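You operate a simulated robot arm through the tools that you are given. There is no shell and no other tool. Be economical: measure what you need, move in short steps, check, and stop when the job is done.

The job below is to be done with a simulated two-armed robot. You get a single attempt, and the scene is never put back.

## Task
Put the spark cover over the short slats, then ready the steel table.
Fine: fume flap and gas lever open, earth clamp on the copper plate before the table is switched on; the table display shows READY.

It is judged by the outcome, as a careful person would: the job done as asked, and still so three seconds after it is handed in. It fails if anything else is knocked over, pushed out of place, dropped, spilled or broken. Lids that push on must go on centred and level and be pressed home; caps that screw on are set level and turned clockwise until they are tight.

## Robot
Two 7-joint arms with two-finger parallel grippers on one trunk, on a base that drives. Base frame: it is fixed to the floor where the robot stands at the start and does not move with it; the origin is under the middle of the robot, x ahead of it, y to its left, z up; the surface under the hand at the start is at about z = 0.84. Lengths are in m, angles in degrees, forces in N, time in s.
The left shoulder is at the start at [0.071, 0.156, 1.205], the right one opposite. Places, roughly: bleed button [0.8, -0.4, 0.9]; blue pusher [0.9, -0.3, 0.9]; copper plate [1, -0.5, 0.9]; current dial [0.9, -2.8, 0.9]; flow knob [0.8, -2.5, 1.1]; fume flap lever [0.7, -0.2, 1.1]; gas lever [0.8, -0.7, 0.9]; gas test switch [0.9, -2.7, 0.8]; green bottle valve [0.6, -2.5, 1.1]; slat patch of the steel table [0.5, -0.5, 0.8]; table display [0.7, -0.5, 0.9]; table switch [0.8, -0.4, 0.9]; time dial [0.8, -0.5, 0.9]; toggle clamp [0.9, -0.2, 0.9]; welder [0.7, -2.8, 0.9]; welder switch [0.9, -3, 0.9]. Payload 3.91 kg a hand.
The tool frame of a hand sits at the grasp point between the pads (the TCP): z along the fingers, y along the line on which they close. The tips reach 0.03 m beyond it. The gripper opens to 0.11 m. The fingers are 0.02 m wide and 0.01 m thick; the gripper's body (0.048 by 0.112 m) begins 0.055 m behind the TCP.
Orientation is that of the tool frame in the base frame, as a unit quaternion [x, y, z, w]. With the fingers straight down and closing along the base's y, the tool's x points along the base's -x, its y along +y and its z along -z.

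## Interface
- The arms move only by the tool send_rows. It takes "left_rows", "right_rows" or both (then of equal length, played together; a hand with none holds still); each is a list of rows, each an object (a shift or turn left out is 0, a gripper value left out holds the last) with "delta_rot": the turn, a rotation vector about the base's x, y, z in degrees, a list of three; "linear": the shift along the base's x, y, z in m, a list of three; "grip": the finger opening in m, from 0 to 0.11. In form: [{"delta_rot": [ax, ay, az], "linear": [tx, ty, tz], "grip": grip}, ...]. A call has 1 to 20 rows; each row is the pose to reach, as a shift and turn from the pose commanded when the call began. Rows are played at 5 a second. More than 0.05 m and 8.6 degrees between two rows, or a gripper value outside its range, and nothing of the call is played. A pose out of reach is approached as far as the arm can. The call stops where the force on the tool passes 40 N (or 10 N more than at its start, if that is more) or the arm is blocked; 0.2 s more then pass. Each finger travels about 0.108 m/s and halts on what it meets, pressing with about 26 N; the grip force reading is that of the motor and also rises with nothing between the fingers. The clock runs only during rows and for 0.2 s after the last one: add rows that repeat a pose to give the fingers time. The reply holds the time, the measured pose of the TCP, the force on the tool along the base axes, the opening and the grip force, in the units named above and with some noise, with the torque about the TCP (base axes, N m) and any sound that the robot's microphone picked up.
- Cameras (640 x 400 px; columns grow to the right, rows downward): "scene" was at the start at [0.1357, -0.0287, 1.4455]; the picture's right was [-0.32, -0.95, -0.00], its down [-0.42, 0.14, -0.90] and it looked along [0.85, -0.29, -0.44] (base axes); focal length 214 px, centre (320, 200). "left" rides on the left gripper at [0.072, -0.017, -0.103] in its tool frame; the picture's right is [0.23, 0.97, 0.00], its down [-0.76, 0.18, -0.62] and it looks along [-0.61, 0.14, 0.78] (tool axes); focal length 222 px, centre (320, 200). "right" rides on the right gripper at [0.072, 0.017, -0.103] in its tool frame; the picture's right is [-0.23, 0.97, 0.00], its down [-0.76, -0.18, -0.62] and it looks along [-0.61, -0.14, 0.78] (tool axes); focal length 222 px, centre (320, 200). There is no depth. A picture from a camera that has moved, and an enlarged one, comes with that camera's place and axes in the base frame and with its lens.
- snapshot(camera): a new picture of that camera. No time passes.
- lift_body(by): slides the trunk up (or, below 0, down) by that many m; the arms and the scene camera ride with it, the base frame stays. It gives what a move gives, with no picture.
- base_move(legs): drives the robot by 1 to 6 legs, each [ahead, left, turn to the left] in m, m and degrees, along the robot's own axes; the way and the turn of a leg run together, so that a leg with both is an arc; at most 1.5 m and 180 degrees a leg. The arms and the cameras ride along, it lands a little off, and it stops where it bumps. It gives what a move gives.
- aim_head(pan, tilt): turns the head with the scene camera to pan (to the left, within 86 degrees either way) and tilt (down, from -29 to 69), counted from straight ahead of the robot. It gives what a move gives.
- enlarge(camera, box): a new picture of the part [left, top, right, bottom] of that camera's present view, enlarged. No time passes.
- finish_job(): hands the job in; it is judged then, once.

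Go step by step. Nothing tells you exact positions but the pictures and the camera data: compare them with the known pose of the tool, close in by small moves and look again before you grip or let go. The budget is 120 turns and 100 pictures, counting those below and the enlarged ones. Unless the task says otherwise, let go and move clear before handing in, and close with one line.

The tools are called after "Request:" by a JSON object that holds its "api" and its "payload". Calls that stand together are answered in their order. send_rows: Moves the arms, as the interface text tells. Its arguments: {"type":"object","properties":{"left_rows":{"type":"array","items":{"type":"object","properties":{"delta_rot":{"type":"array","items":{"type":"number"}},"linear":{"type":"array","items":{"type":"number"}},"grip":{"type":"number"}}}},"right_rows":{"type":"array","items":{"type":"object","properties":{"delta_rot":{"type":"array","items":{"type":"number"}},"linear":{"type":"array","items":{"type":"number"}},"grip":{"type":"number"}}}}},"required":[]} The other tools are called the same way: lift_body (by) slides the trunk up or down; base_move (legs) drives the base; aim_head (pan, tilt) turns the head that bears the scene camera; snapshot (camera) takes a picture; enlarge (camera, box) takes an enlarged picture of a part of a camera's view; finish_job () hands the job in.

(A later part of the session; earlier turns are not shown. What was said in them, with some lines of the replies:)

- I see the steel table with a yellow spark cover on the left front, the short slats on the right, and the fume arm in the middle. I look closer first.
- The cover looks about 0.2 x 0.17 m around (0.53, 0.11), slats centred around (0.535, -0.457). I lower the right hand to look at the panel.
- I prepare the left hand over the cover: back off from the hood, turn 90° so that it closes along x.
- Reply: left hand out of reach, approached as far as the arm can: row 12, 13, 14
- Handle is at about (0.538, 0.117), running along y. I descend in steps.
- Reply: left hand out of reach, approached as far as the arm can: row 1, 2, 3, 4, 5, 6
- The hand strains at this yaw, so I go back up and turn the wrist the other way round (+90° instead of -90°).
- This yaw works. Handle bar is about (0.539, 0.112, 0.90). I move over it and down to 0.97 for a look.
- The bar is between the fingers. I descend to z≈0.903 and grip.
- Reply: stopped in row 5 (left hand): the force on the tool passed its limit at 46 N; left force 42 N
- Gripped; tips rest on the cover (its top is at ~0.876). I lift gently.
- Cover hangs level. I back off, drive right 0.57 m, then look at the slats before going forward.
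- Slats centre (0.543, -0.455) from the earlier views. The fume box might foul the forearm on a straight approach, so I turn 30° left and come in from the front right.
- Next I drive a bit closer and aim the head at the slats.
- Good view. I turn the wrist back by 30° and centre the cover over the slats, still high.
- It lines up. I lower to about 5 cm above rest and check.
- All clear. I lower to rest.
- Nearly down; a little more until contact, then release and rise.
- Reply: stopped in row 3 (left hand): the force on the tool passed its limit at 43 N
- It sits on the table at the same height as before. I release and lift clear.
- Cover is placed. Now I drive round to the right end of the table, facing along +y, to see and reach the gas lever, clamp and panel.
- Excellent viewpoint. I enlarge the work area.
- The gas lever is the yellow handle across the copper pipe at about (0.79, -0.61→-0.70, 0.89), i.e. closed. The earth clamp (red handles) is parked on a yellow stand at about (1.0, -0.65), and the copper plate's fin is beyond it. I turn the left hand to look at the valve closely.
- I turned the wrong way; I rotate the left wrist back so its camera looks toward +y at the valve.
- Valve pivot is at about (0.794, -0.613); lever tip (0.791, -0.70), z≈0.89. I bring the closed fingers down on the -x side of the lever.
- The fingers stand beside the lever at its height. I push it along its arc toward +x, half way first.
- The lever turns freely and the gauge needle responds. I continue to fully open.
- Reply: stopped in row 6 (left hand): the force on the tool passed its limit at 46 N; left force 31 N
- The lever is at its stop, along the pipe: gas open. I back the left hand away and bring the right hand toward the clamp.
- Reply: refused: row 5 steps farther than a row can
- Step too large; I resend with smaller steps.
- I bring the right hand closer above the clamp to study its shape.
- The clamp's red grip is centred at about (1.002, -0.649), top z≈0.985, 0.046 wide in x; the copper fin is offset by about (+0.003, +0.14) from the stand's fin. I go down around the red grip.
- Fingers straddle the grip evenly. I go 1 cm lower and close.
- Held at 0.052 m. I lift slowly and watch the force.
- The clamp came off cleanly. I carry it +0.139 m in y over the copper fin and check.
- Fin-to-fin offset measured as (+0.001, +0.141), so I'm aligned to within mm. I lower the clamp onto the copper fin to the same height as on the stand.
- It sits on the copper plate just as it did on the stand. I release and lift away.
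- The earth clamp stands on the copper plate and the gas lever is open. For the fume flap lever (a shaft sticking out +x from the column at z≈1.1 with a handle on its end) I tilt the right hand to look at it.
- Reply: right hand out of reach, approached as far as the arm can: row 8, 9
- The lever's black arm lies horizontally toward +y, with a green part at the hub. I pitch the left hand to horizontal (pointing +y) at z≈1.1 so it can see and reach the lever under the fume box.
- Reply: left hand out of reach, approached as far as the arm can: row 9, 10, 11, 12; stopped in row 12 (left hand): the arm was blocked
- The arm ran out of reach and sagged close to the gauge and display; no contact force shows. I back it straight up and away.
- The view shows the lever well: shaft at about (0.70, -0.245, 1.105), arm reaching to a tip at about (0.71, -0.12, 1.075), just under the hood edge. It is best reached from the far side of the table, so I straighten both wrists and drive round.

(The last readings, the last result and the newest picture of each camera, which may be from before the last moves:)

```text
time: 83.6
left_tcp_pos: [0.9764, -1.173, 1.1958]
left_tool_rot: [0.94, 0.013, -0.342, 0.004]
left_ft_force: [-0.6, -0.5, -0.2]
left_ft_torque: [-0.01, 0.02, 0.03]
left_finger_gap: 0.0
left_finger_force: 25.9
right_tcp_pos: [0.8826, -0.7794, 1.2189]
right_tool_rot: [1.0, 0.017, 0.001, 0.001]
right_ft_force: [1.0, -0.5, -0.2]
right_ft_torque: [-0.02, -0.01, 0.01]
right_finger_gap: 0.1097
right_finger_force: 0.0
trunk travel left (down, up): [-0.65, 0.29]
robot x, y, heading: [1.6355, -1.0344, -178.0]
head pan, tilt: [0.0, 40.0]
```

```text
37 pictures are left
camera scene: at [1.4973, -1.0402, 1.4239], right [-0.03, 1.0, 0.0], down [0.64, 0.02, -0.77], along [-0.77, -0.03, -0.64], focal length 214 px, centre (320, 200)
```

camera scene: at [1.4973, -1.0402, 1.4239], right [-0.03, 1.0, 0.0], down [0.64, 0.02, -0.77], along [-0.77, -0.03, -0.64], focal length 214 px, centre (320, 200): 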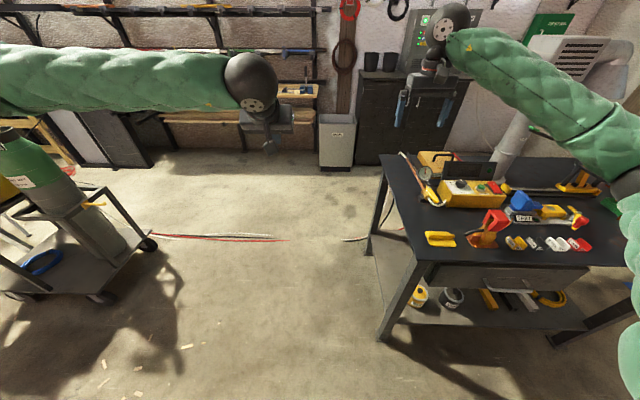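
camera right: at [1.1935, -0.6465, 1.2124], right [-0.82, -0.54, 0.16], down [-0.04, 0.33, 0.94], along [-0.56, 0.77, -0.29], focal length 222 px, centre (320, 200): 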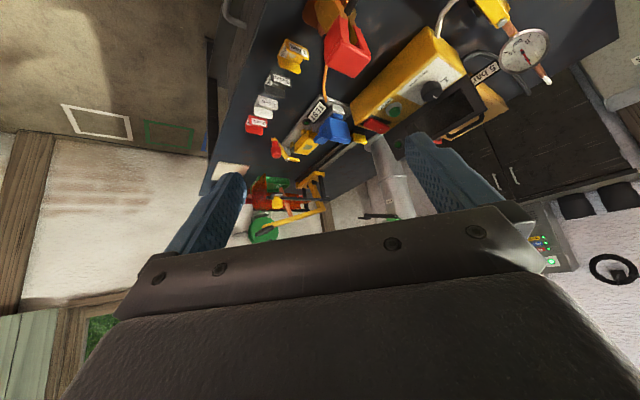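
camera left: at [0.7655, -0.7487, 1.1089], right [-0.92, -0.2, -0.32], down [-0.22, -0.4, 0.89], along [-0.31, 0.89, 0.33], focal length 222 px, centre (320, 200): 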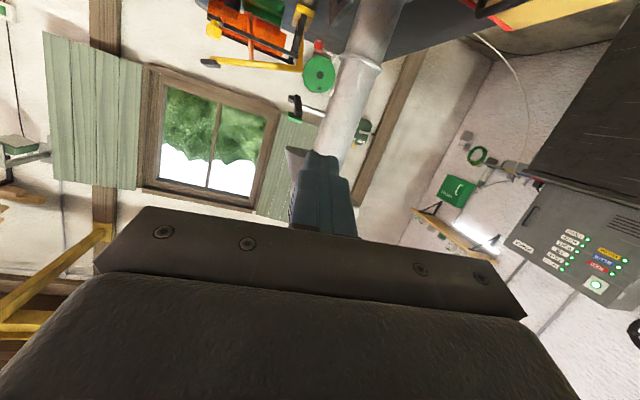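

Request:
{"api": "base_move", "payload": {"legs": [[0, -0.66, -2]]}}

Request:
{"api": "aim_head", "payload": {"pan": -8, "tilt": 25}}

Request:
{"api": "snapshot", "payload": {"camera": "scene"}}

```text
time: 87.2
left_tcp_pos: [0.9639, -0.4991, 1.1958]
left_tool_rot: [0.94, -0.006, -0.341, -0.002]
left_ft_force: [0.4, -0.1, 0.2]
left_ft_torque: [0.03, -0.02, 0.0]
left_finger_gap: 0.0001
left_finger_force: 25.4
right_tcp_pos: [0.8846, -0.1027, 1.2185]
right_tool_rot: [1.0, -0.005, 0.0, 0.002]
right_ft_force: [0.0, -0.9, -0.3]
right_ft_torque: [-0.05, 0.01, 0.0]
right_finger_gap: 0.1103
right_finger_force: 0.0
trunk travel left (down, up): [-0.65, 0.29]
robot x, y, heading: [1.6227, -0.3906, 179.6]
head pan, tilt: [0.0, 40.0]
```

```text
time: 88.0
left_tcp_pos: [0.963, -0.4998, 1.1976]
left_tool_rot: [0.94, -0.006, -0.342, -0.003]
left_ft_force: [-0.9, 0.2, 0.1]
left_ft_torque: [0.01, -0.02, -0.04]
left_finger_gap: 0.0
left_finger_force: 26.0
right_tcp_pos: [0.8844, -0.1027, 1.2188]
right_tool_rot: [1.0, -0.005, 0.0, 0.002]
right_ft_force: [-0.2, 0.1, 0.3]
right_ft_torque: [0.02, 0.03, -0.05]
right_finger_gap: 0.1103
right_finger_force: 0.0
trunk travel left (down, up): [-0.65, 0.29]
robot x, y, heading: [1.6249, -0.3871, 179.9]
head pan, tilt: [-8.0, 25.0]
```

```text
36 pictures are left
camera scene: at [1.4825, -0.3749, 1.4472], right [0.15, 0.99, 0.0], down [0.42, -0.06, -0.91], along [-0.9, 0.13, -0.42], focal length 214 px, centre (320, 200)
```

scene: 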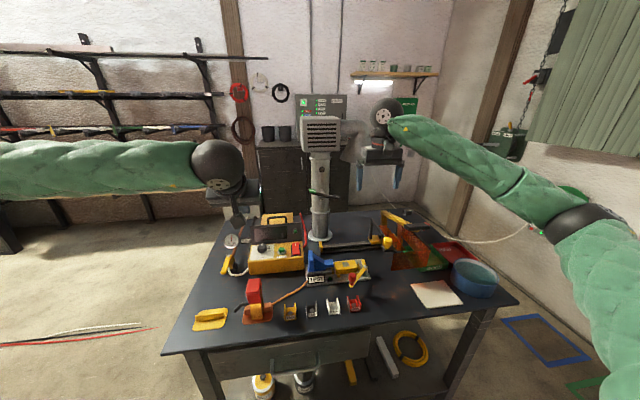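

Request:
{"api": "enlarge", "payload": {"camera": "scene", "box": [280, 140, 360, 260]}}

Request:
{"api": "enlarge", "payload": {"camera": "scene", "box": [300, 175, 350, 210]}}

```text
3.33 times, centred on (320, 200) of scene
camera zoom: at [1.4825, -0.3749, 1.4472], right [0.15, 0.99, 0.0], down [0.42, -0.06, -0.91], along [-0.9, 0.13, -0.42], focal length 715 px, centre (320, 200)
```

zoom: 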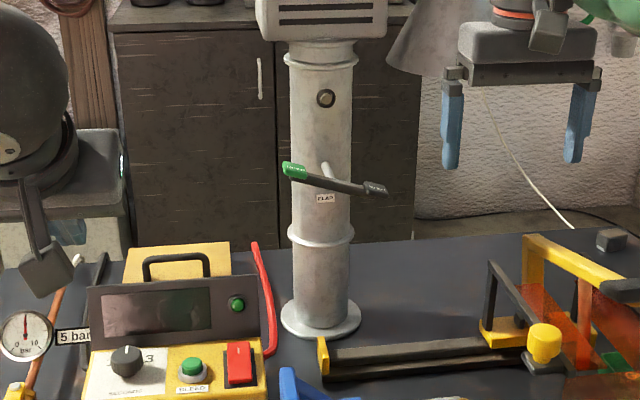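

```text
11.43 times, centred on (325, 192) of scene
camera zoom: at [1.4825, -0.3749, 1.4472], right [0.15, 0.99, 0.0], down [0.42, -0.06, -0.91], along [-0.9, 0.13, -0.42], focal length 2451 px, centre (263, 286)
```

zoom: 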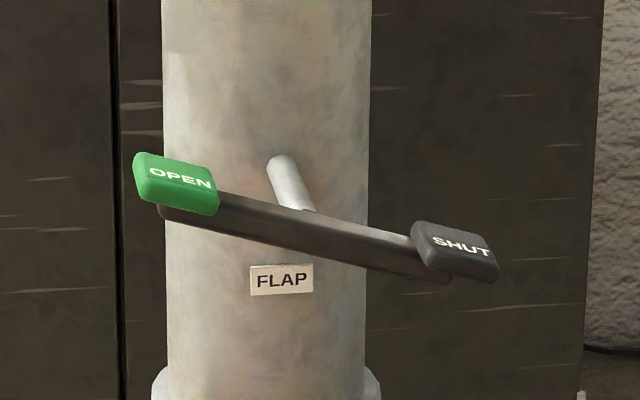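

Now it's clear: the flap bar is a rocker, with the SHUT end (+y) down and the green OPEN end (-y) up at about (0.71, -0.29, 1.128). I will press the OPEN end down with the left hand; first pull the right hand back and shift the base.

Request:
{"api": "send_rows", "payload": {"right_rows": [{"linear": [0.04, 0, 0]}, {"linear": [0.08, 0, 0]}, {"linear": [0.12, 0, 0]}, {"linear": [0.12, 0, 0]}]}}

Request:
{"api": "base_move", "payload": {"legs": [[0.1, -0.13, 0]]}}

Request:
{"api": "enlarge", "payload": {"camera": "scene", "box": [230, 130, 390, 250]}}

```text
time: 89.0
left_tcp_pos: [0.9626, -0.5, 1.1957]
left_tool_rot: [0.94, -0.006, -0.342, -0.003]
left_ft_force: [0.4, -0.6, -0.2]
left_ft_torque: [0.0, -0.03, -0.02]
left_finger_gap: 0.0
left_finger_force: 25.9
right_tcp_pos: [1.0037, -0.1031, 1.2189]
right_tool_rot: [1.0, -0.004, 0.002, 0.001]
right_ft_force: [0.9, 0.2, -0.5]
right_ft_torque: [-0.01, -0.04, -0.01]
right_finger_gap: 0.1098
right_finger_force: 0.1
trunk travel left (down, up): [-0.65, 0.29]
robot x, y, heading: [1.6287, -0.389, 179.7]
head pan, tilt: [-8.0, 25.0]
```

```text
time: 90.4
left_tcp_pos: [0.8643, -0.3655, 1.1964]
left_tool_rot: [0.94, -0.006, -0.342, -0.001]
left_ft_force: [0.3, 0.7, 0.4]
left_ft_torque: [0.03, -0.03, 0.02]
left_finger_gap: 0.0
left_finger_force: 26.2
right_tcp_pos: [0.9048, 0.0304, 1.2204]
right_tool_rot: [1.0, -0.004, 0.001, 0.001]
right_ft_force: [0.3, 0.4, -0.8]
right_ft_torque: [0.0, -0.01, -0.01]
right_finger_gap: 0.1101
right_finger_force: 0.0
trunk travel left (down, up): [-0.65, 0.29]
robot x, y, heading: [1.5251, -0.257, 179.5]
head pan, tilt: [-8.0, 25.0]
```

```text
3.33 times, centred on (310, 190) of scene
camera zoom: at [1.383, -0.2407, 1.4472], right [0.15, 0.99, 0.0], down [0.42, -0.06, -0.91], along [-0.9, 0.13, -0.42], focal length 715 px, centre (353, 233)
```

zoom: 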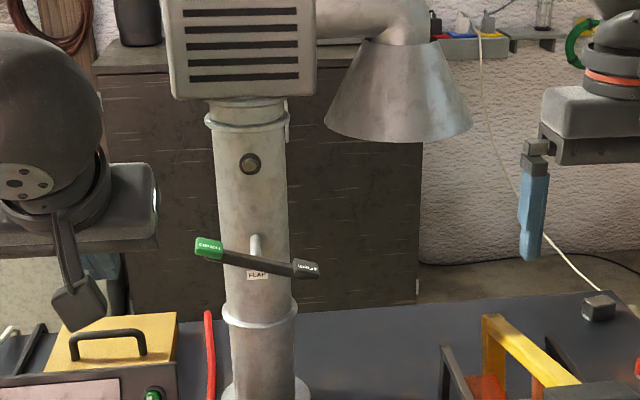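

I bring the closed left fingertips just above the green OPEN end.

Request:
{"api": "send_rows", "payload": {"left_rows": [{"linear": [-0.03, 0.025, 0]}, {"linear": [-0.06, 0.05, 0]}, {"linear": [-0.09, 0.0745, 0]}, {"linear": [-0.12, 0.0745, -0.005]}, {"linear": [-0.133, 0.0745, -0.012]}, {"linear": [-0.133, 0.0745, -0.012]}]}}

Request:
{"api": "enlarge", "payload": {"camera": "scene", "box": [240, 140, 360, 240]}}

Request:
{"api": "snapshot", "payload": {"camera": "left"}}

```text
time: 91.8
left_tcp_pos: [0.7304, -0.2927, 1.1828]
left_tool_rot: [0.94, -0.006, -0.342, -0.002]
left_ft_force: [1.0, 0.0, 0.3]
left_ft_torque: [-0.01, 0.0, 0.0]
left_finger_gap: 0.0
left_finger_force: 26.2
right_tcp_pos: [0.9062, 0.0299, 1.2185]
right_tool_rot: [1.0, -0.004, 0.002, 0.001]
right_ft_force: [0.3, -0.4, -0.5]
right_ft_torque: [0.03, 0.0, 0.0]
right_finger_gap: 0.11
right_finger_force: 0.0
trunk travel left (down, up): [-0.65, 0.29]
robot x, y, heading: [1.5271, -0.2587, 179.7]
head pan, tilt: [-8.0, 25.0]
```

```text
4.00 times, centred on (300, 190) of scene
camera zoom: at [1.3839, -0.2417, 1.4473], right [0.15, 0.99, 0.0], down [0.42, -0.06, -0.91], along [-0.9, 0.13, -0.42], focal length 858 px, centre (400, 240)
```

zoom: 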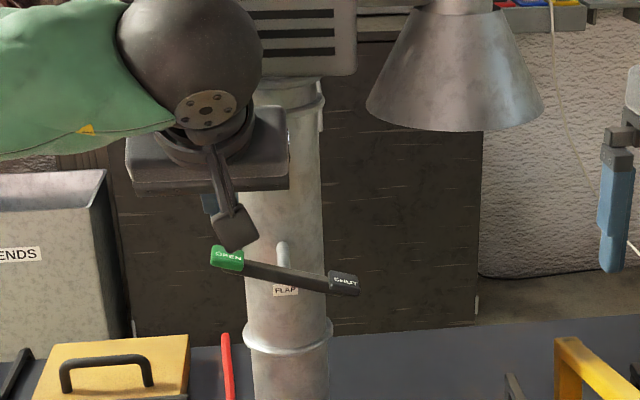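

```text
31 pictures are left
camera left: at [0.8526, -0.2766, 1.2157], right [0.16, -0.98, -0.15], down [-0.18, -0.18, 0.97], along [-0.97, -0.13, -0.21], focal length 222 px, centre (320, 200)
```

left: 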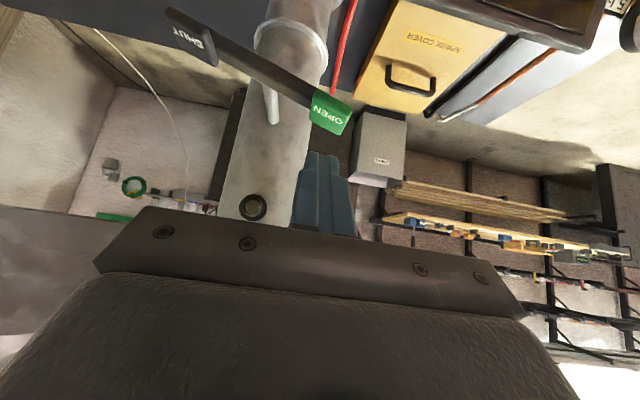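

The fingertips are just above the green tab. I press down slowly.

Request:
{"api": "send_rows", "payload": {"left_rows": [{"linear": [0.01, 0.001, -0.01]}, {"linear": [0.01, 0.001, -0.02]}, {"linear": [0.01, 0.001, -0.03]}, {"linear": [0.01, 0.001, -0.04]}, {"linear": [0.01, 0.001, -0.048]}, {"linear": [0.01, 0.001, -0.055]}, {"linear": [0.01, 0.001, -0.055]}]}}

Request:
{"api": "enlarge", "payload": {"camera": "scene", "box": [240, 140, 360, 240]}}

```text
time: 93.4
left_tcp_pos: [0.7413, -0.292, 1.1286]
left_tool_rot: [0.94, -0.006, -0.342, -0.002]
left_ft_force: [0.8, -0.3, -0.3]
left_ft_torque: [-0.02, 0.0, -0.02]
left_finger_gap: 0.0001
left_finger_force: 26.4
right_tcp_pos: [0.9066, 0.0288, 1.2188]
right_tool_rot: [1.0, -0.005, 0.001, 0.0]
right_ft_force: [-0.1, -0.2, 0.1]
right_ft_torque: [0.01, -0.02, 0.02]
right_finger_gap: 0.1103
right_finger_force: 0.1
trunk travel left (down, up): [-0.65, 0.29]
robot x, y, heading: [1.5239, -0.2569, 179.5]
head pan, tilt: [-8.0, 25.0]
```

```text
4.00 times, centred on (300, 190) of scene
camera zoom: at [1.3838, -0.2416, 1.4473], right [0.15, 0.99, 0.0], down [0.42, -0.06, -0.91], along [-0.9, 0.13, -0.42], focal length 858 px, centre (400, 240)
```

zoom: 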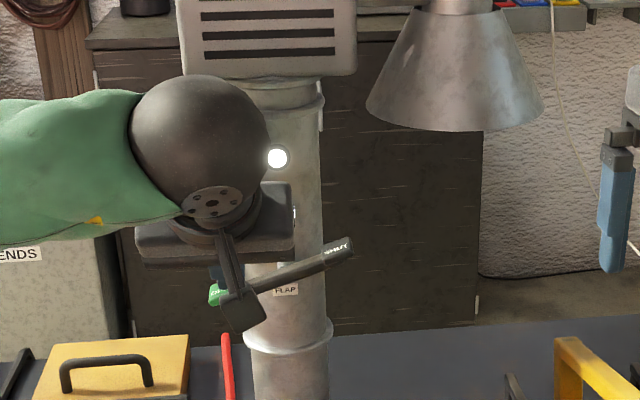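

The flap has flipped to OPEN and its lamp lit. I withdraw upward and back, then look at the table switch.

Request:
{"api": "send_rows", "payload": {"left_rows": [{"linear": [0.01, 0, 0.03]}, {"linear": [0.02, 0, 0.06]}, {"linear": [0.06, -0.01, 0.06]}, {"linear": [0.1, -0.03, 0.06]}, {"linear": [0.14, -0.05, 0.06]}, {"linear": [0.17, -0.08, 0.06]}, {"linear": [0.18, -0.12, 0.06]}, {"linear": [0.18, -0.16, 0.06]}, {"linear": [0.18, -0.2, 0.06]}, {"linear": [0.18, -0.2, 0.06]}]}}

Request:
{"api": "aim_head", "payload": {"pan": 8, "tilt": 40}}

Request:
{"api": "snapshot", "payload": {"camera": "scene"}}

```text
time: 95.6
left_tcp_pos: [0.921, -0.494, 1.1897]
left_tool_rot: [0.939, -0.007, -0.343, -0.002]
left_ft_force: [0.4, -0.1, 0.3]
left_ft_torque: [-0.01, 0.01, 0.0]
left_finger_gap: 0.0002
left_finger_force: 25.5
right_tcp_pos: [0.9049, 0.0308, 1.2196]
right_tool_rot: [1.0, -0.006, 0.002, 0.002]
right_ft_force: [-0.2, 0.7, -0.5]
right_ft_torque: [-0.03, -0.06, 0.01]
right_finger_gap: 0.11
right_finger_force: 0.0
trunk travel left (down, up): [-0.65, 0.29]
robot x, y, heading: [1.53, -0.2556, 179.7]
head pan, tilt: [-8.0, 25.0]
```

```text
time: 96.4
left_tcp_pos: [0.922, -0.4943, 1.1889]
left_tool_rot: [0.94, -0.006, -0.342, -0.002]
left_ft_force: [-0.2, -0.4, 0.1]
left_ft_torque: [0.04, 0.03, -0.01]
left_finger_gap: 0.0
left_finger_force: 25.6
right_tcp_pos: [0.9067, 0.03, 1.22]
right_tool_rot: [1.0, -0.004, 0.001, 0.001]
right_ft_force: [0.9, 0.0, -0.3]
right_ft_torque: [0.03, -0.01, 0.01]
right_finger_gap: 0.11
right_finger_force: 0.0
trunk travel left (down, up): [-0.65, 0.29]
robot x, y, heading: [1.5278, -0.2565, 179.8]
head pan, tilt: [8.0, 40.0]
```

```text
29 pictures are left
camera scene: at [1.3909, -0.2667, 1.424], right [-0.13, 0.99, 0.0], down [0.64, 0.08, -0.77], along [-0.76, -0.1, -0.64], focal length 214 px, centre (320, 200)
```

scene: 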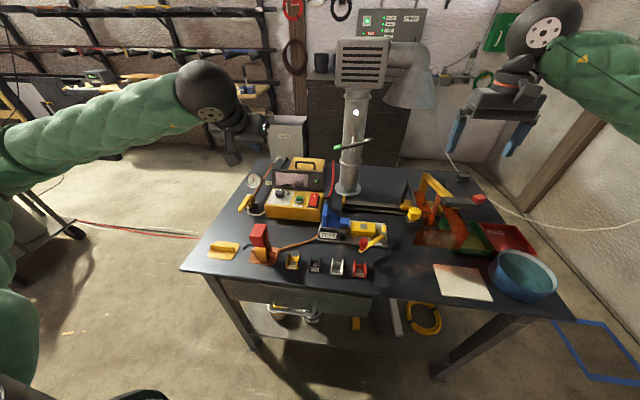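

Request:
{"api": "enlarge", "payload": {"camera": "scene", "box": [240, 165, 340, 230]}}

Request:
{"api": "enlarge", "payload": {"camera": "scene", "box": [320, 95, 390, 160]}}

```text
6.15 times, centred on (290, 198) of scene
camera zoom: at [1.3909, -0.2667, 1.424], right [-0.13, 0.99, 0.0], down [0.64, 0.08, -0.77], along [-0.76, -0.1, -0.64], focal length 1320 px, centre (505, 215)
```

zoom: 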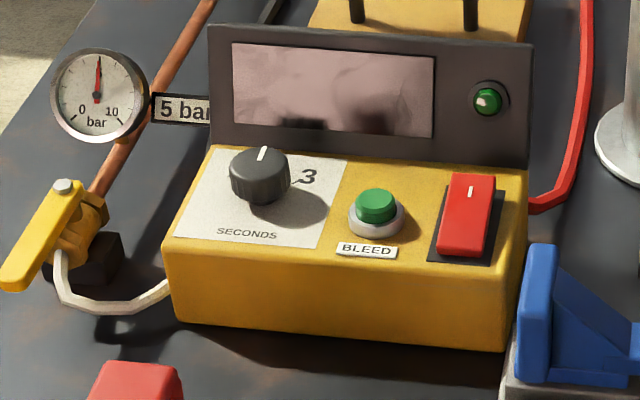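

```text
6.15 times, centred on (355, 128) of scene
camera zoom: at [1.3909, -0.2667, 1.424], right [-0.13, 0.99, 0.0], down [0.64, 0.08, -0.77], along [-0.76, -0.1, -0.64], focal length 1320 px, centre (105, 646)
```

zoom: 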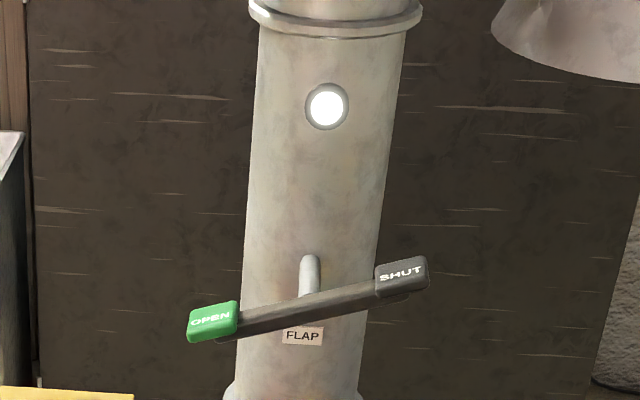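

The gauge shows 5 (label says 5 bar), flap is open and its lamp lit. The table switch is the red rocker with its "|" end raised at about (0.773, -0.369, 0.925). I straighten the left hand and move above it.

Request:
{"api": "send_rows", "payload": {"left_rows": [{"delta_rot": [0, -8, 0], "linear": [-0.02, 0.02, 0]}, {"delta_rot": [0, -16, 0], "linear": [-0.05, 0.05, 0]}, {"delta_rot": [0, -24, 0], "linear": [-0.08, 0.08, 0]}, {"delta_rot": [0, -32, 0], "linear": [-0.11, 0.11, 0]}, {"delta_rot": [0, -40, 0], "linear": [-0.13, 0.124, -0.01]}, {"delta_rot": [0, -40, 0], "linear": [-0.148, 0.124, -0.04]}, {"delta_rot": [0, -40, 0], "linear": [-0.148, 0.124, -0.08]}, {"delta_rot": [0, -40, 0], "linear": [-0.148, 0.124, -0.12]}, {"delta_rot": [0, -40, 0], "linear": [-0.148, 0.124, -0.16]}, {"delta_rot": [0, -40, 0], "linear": [-0.148, 0.124, -0.2]}, {"delta_rot": [0, -40, 0], "linear": [-0.148, 0.124, -0.2]}]}}

Request:
{"api": "enlarge", "payload": {"camera": "scene", "box": [240, 165, 340, 230]}}

Request:
{"api": "snapshot", "payload": {"camera": "left"}}

```text
time: 98.8
left_tcp_pos: [0.7753, -0.3658, 0.9885]
left_tool_rot: [1.0, -0.005, 0.0, -0.004]
left_ft_force: [-0.1, -0.1, 0.6]
left_ft_torque: [0.01, -0.03, 0.0]
left_finger_gap: 0.0
left_finger_force: 25.9
right_tcp_pos: [0.9062, 0.0301, 1.2192]
right_tool_rot: [1.0, -0.004, 0.002, 0.001]
right_ft_force: [0.7, -0.6, 1.0]
right_ft_torque: [0.0, 0.01, -0.01]
right_finger_gap: 0.1098
right_finger_force: 0.0
trunk travel left (down, up): [-0.65, 0.29]
robot x, y, heading: [1.5281, -0.2523, 179.4]
head pan, tilt: [8.0, 40.0]
```

```text
6.15 times, centred on (290, 198) of scene
camera zoom: at [1.3909, -0.2661, 1.424], right [-0.13, 0.99, 0.0], down [0.64, 0.08, -0.77], along [-0.76, -0.1, -0.64], focal length 1320 px, centre (505, 215)
```

zoom: 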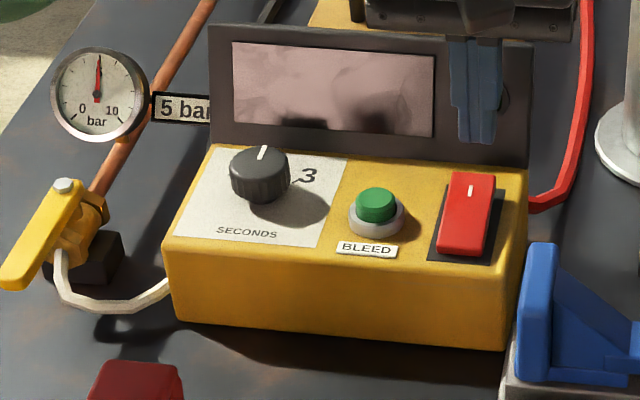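

```text
25 pictures are left
camera left: at [0.8476, -0.3506, 1.0916], right [0.22, -0.98, -0.01], down [-0.76, -0.18, 0.62], along [-0.61, -0.13, -0.78], focal length 222 px, centre (320, 200)
```

left: 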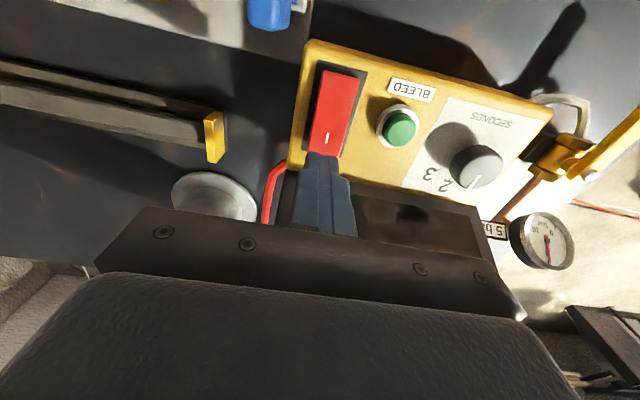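

The tip is right above the "|" end. I press it.

Request:
{"api": "send_rows", "payload": {"left_rows": [{"linear": [-0.003, -0.004, -0.015]}, {"linear": [-0.003, -0.004, -0.025]}, {"linear": [-0.003, -0.004, -0.033]}, {"linear": [-0.003, -0.004, -0.04]}, {"linear": [-0.003, -0.004, -0.047]}, {"linear": [-0.003, -0.004, -0.052]}]}}

Request:
{"api": "enlarge", "payload": {"camera": "scene", "box": [240, 165, 340, 230]}}

```text
time: 100.1
left_tcp_pos: [0.7684, -0.3709, 0.9484]
left_tool_rot: [1.0, -0.004, -0.006, -0.007]
left_ft_force: [3.4, 0.5, 17.9]
left_ft_torque: [-0.05, -0.32, -0.01]
left_finger_gap: 0.0
left_finger_force: 26.1
right_tcp_pos: [0.9065, 0.029, 1.2194]
right_tool_rot: [1.0, -0.005, 0.001, 0.0]
right_ft_force: [0.1, -1.4, -0.2]
right_ft_torque: [0.01, 0.0, -0.02]
right_finger_gap: 0.1099
right_finger_force: 0.2
trunk travel left (down, up): [-0.65, 0.29]
robot x, y, heading: [1.5298, -0.2547, 179.7]
head pan, tilt: [8.0, 40.0]
stopped in row 6 (left hand): the force on the tool passed its limit at 46 N (the readings are from after the stop); the commanded pose is now the measured one
```

```text
6.15 times, centred on (290, 198) of scene
camera zoom: at [1.3912, -0.2664, 1.424], right [-0.13, 0.99, 0.0], down [0.64, 0.08, -0.77], along [-0.76, -0.1, -0.64], focal length 1320 px, centre (505, 215)
```

zoom: 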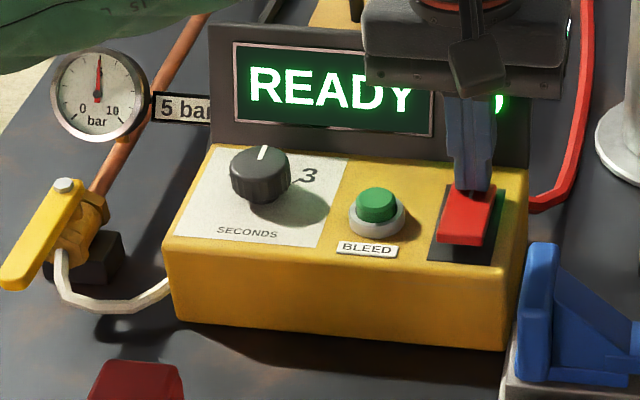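

The display shows READY. I lift the left hand clear and check everything once more.

Request:
{"api": "send_rows", "payload": {"left_rows": [{"linear": [0, 0, 0.02]}, {"linear": [0, 0, 0.06]}, {"linear": [0, 0, 0.1]}, {"linear": [0.02, 0, 0.14]}, {"linear": [0.06, -0.01, 0.17]}, {"linear": [0.1, -0.04, 0.19]}, {"linear": [0.13, -0.07, 0.2]}, {"linear": [0.15, -0.11, 0.2]}, {"linear": [0.16, -0.15, 0.2]}, {"linear": [0.17, -0.19, 0.2]}]}}

Request:
{"api": "snapshot", "payload": {"camera": "scene"}}

Request:
{"api": "enlarge", "payload": {"camera": "scene", "box": [200, 140, 400, 290]}}

```text
refused: row 5 steps farther than a row can; nothing moved
```

```text
23 pictures are left
camera scene: at [1.3912, -0.2664, 1.424], right [-0.13, 0.99, 0.0], down [0.64, 0.08, -0.77], along [-0.76, -0.1, -0.64], focal length 214 px, centre (320, 200)
```

scene: 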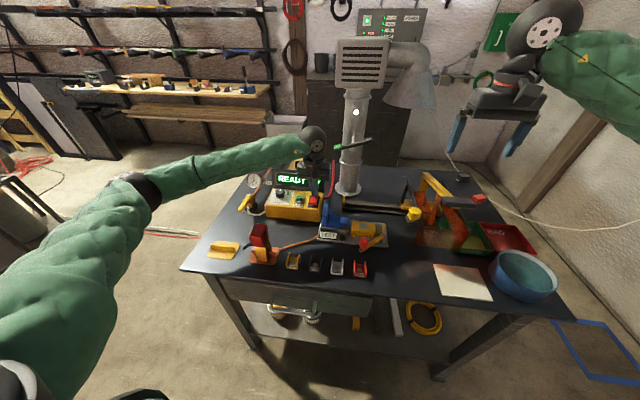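

```text
2.67 times, centred on (300, 215) of scene
camera zoom: at [1.3912, -0.2664, 1.424], right [-0.13, 0.99, 0.0], down [0.64, 0.08, -0.77], along [-0.76, -0.1, -0.64], focal length 572 px, centre (373, 160)
```

zoom: 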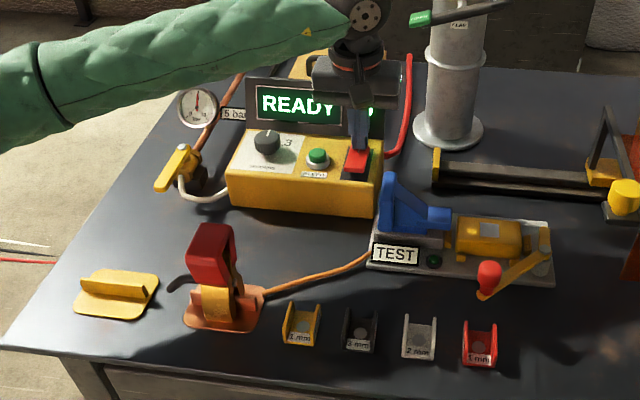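

READY is showing; the hand has not moved yet because one step was too large. I resend the retreat with smaller steps.

Request:
{"api": "send_rows", "payload": {"left_rows": [{"linear": [0, 0, 0.02]}, {"linear": [0, 0, 0.06]}, {"linear": [0, 0, 0.1]}, {"linear": [0.02, 0, 0.13]}, {"linear": [0.05, -0.01, 0.15]}, {"linear": [0.08, -0.03, 0.17]}, {"linear": [0.11, -0.06, 0.18]}, {"linear": [0.13, -0.09, 0.19]}, {"linear": [0.15, -0.12, 0.2]}, {"linear": [0.17, -0.15, 0.2]}, {"linear": [0.18, -0.19, 0.2]}, {"linear": [0.18, -0.19, 0.2]}]}}

Request:
{"api": "snapshot", "payload": {"camera": "scene"}}

Request:
{"api": "enlarge", "payload": {"camera": "scene", "box": [230, 90, 390, 220]}}

```text
time: 102.7
left_tcp_pos: [0.946, -0.5622, 1.1456]
left_tool_rot: [1.0, -0.004, -0.004, -0.005]
left_ft_force: [-0.1, -0.5, -0.8]
left_ft_torque: [-0.02, -0.02, -0.01]
left_finger_gap: 0.0001
left_finger_force: 25.7
right_tcp_pos: [0.9056, 0.0306, 1.2192]
right_tool_rot: [1.0, -0.004, 0.001, 0.002]
right_ft_force: [0.7, -0.4, -0.1]
right_ft_torque: [-0.04, -0.01, -0.01]
right_finger_gap: 0.1101
right_finger_force: 0.0
trunk travel left (down, up): [-0.65, 0.29]
robot x, y, heading: [1.5288, -0.2566, 179.3]
head pan, tilt: [8.0, 40.0]
```

```text
21 pictures are left
camera scene: at [1.3899, -0.2652, 1.4239], right [-0.13, 0.99, 0.0], down [0.64, 0.08, -0.77], along [-0.76, -0.1, -0.64], focal length 214 px, centre (320, 200)
```

scene: 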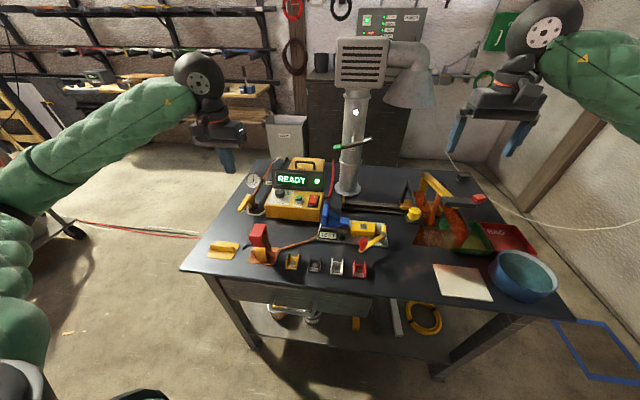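

```text
3.08 times, centred on (310, 155) of scene
camera zoom: at [1.3899, -0.2652, 1.4239], right [-0.13, 0.99, 0.0], down [0.64, 0.08, -0.77], along [-0.76, -0.1, -0.64], focal length 660 px, centre (351, 338)
```

zoom: 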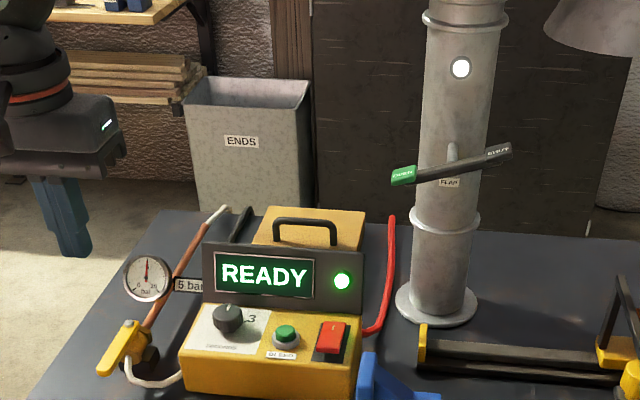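

READY holds with its lamp green, the flap and gas are open, the earth clamp is on the copper plate, and the cover sits over the slats. Both hands are clear, so I hand in.

Request:
{"api": "finish_job", "payload": {}}

```text
The job is handed in.
```

The spark cover is over the short slats and the steel table shows READY, with the flap and gas lever opened and the earth clamp put on the copper plate before I switched it on.
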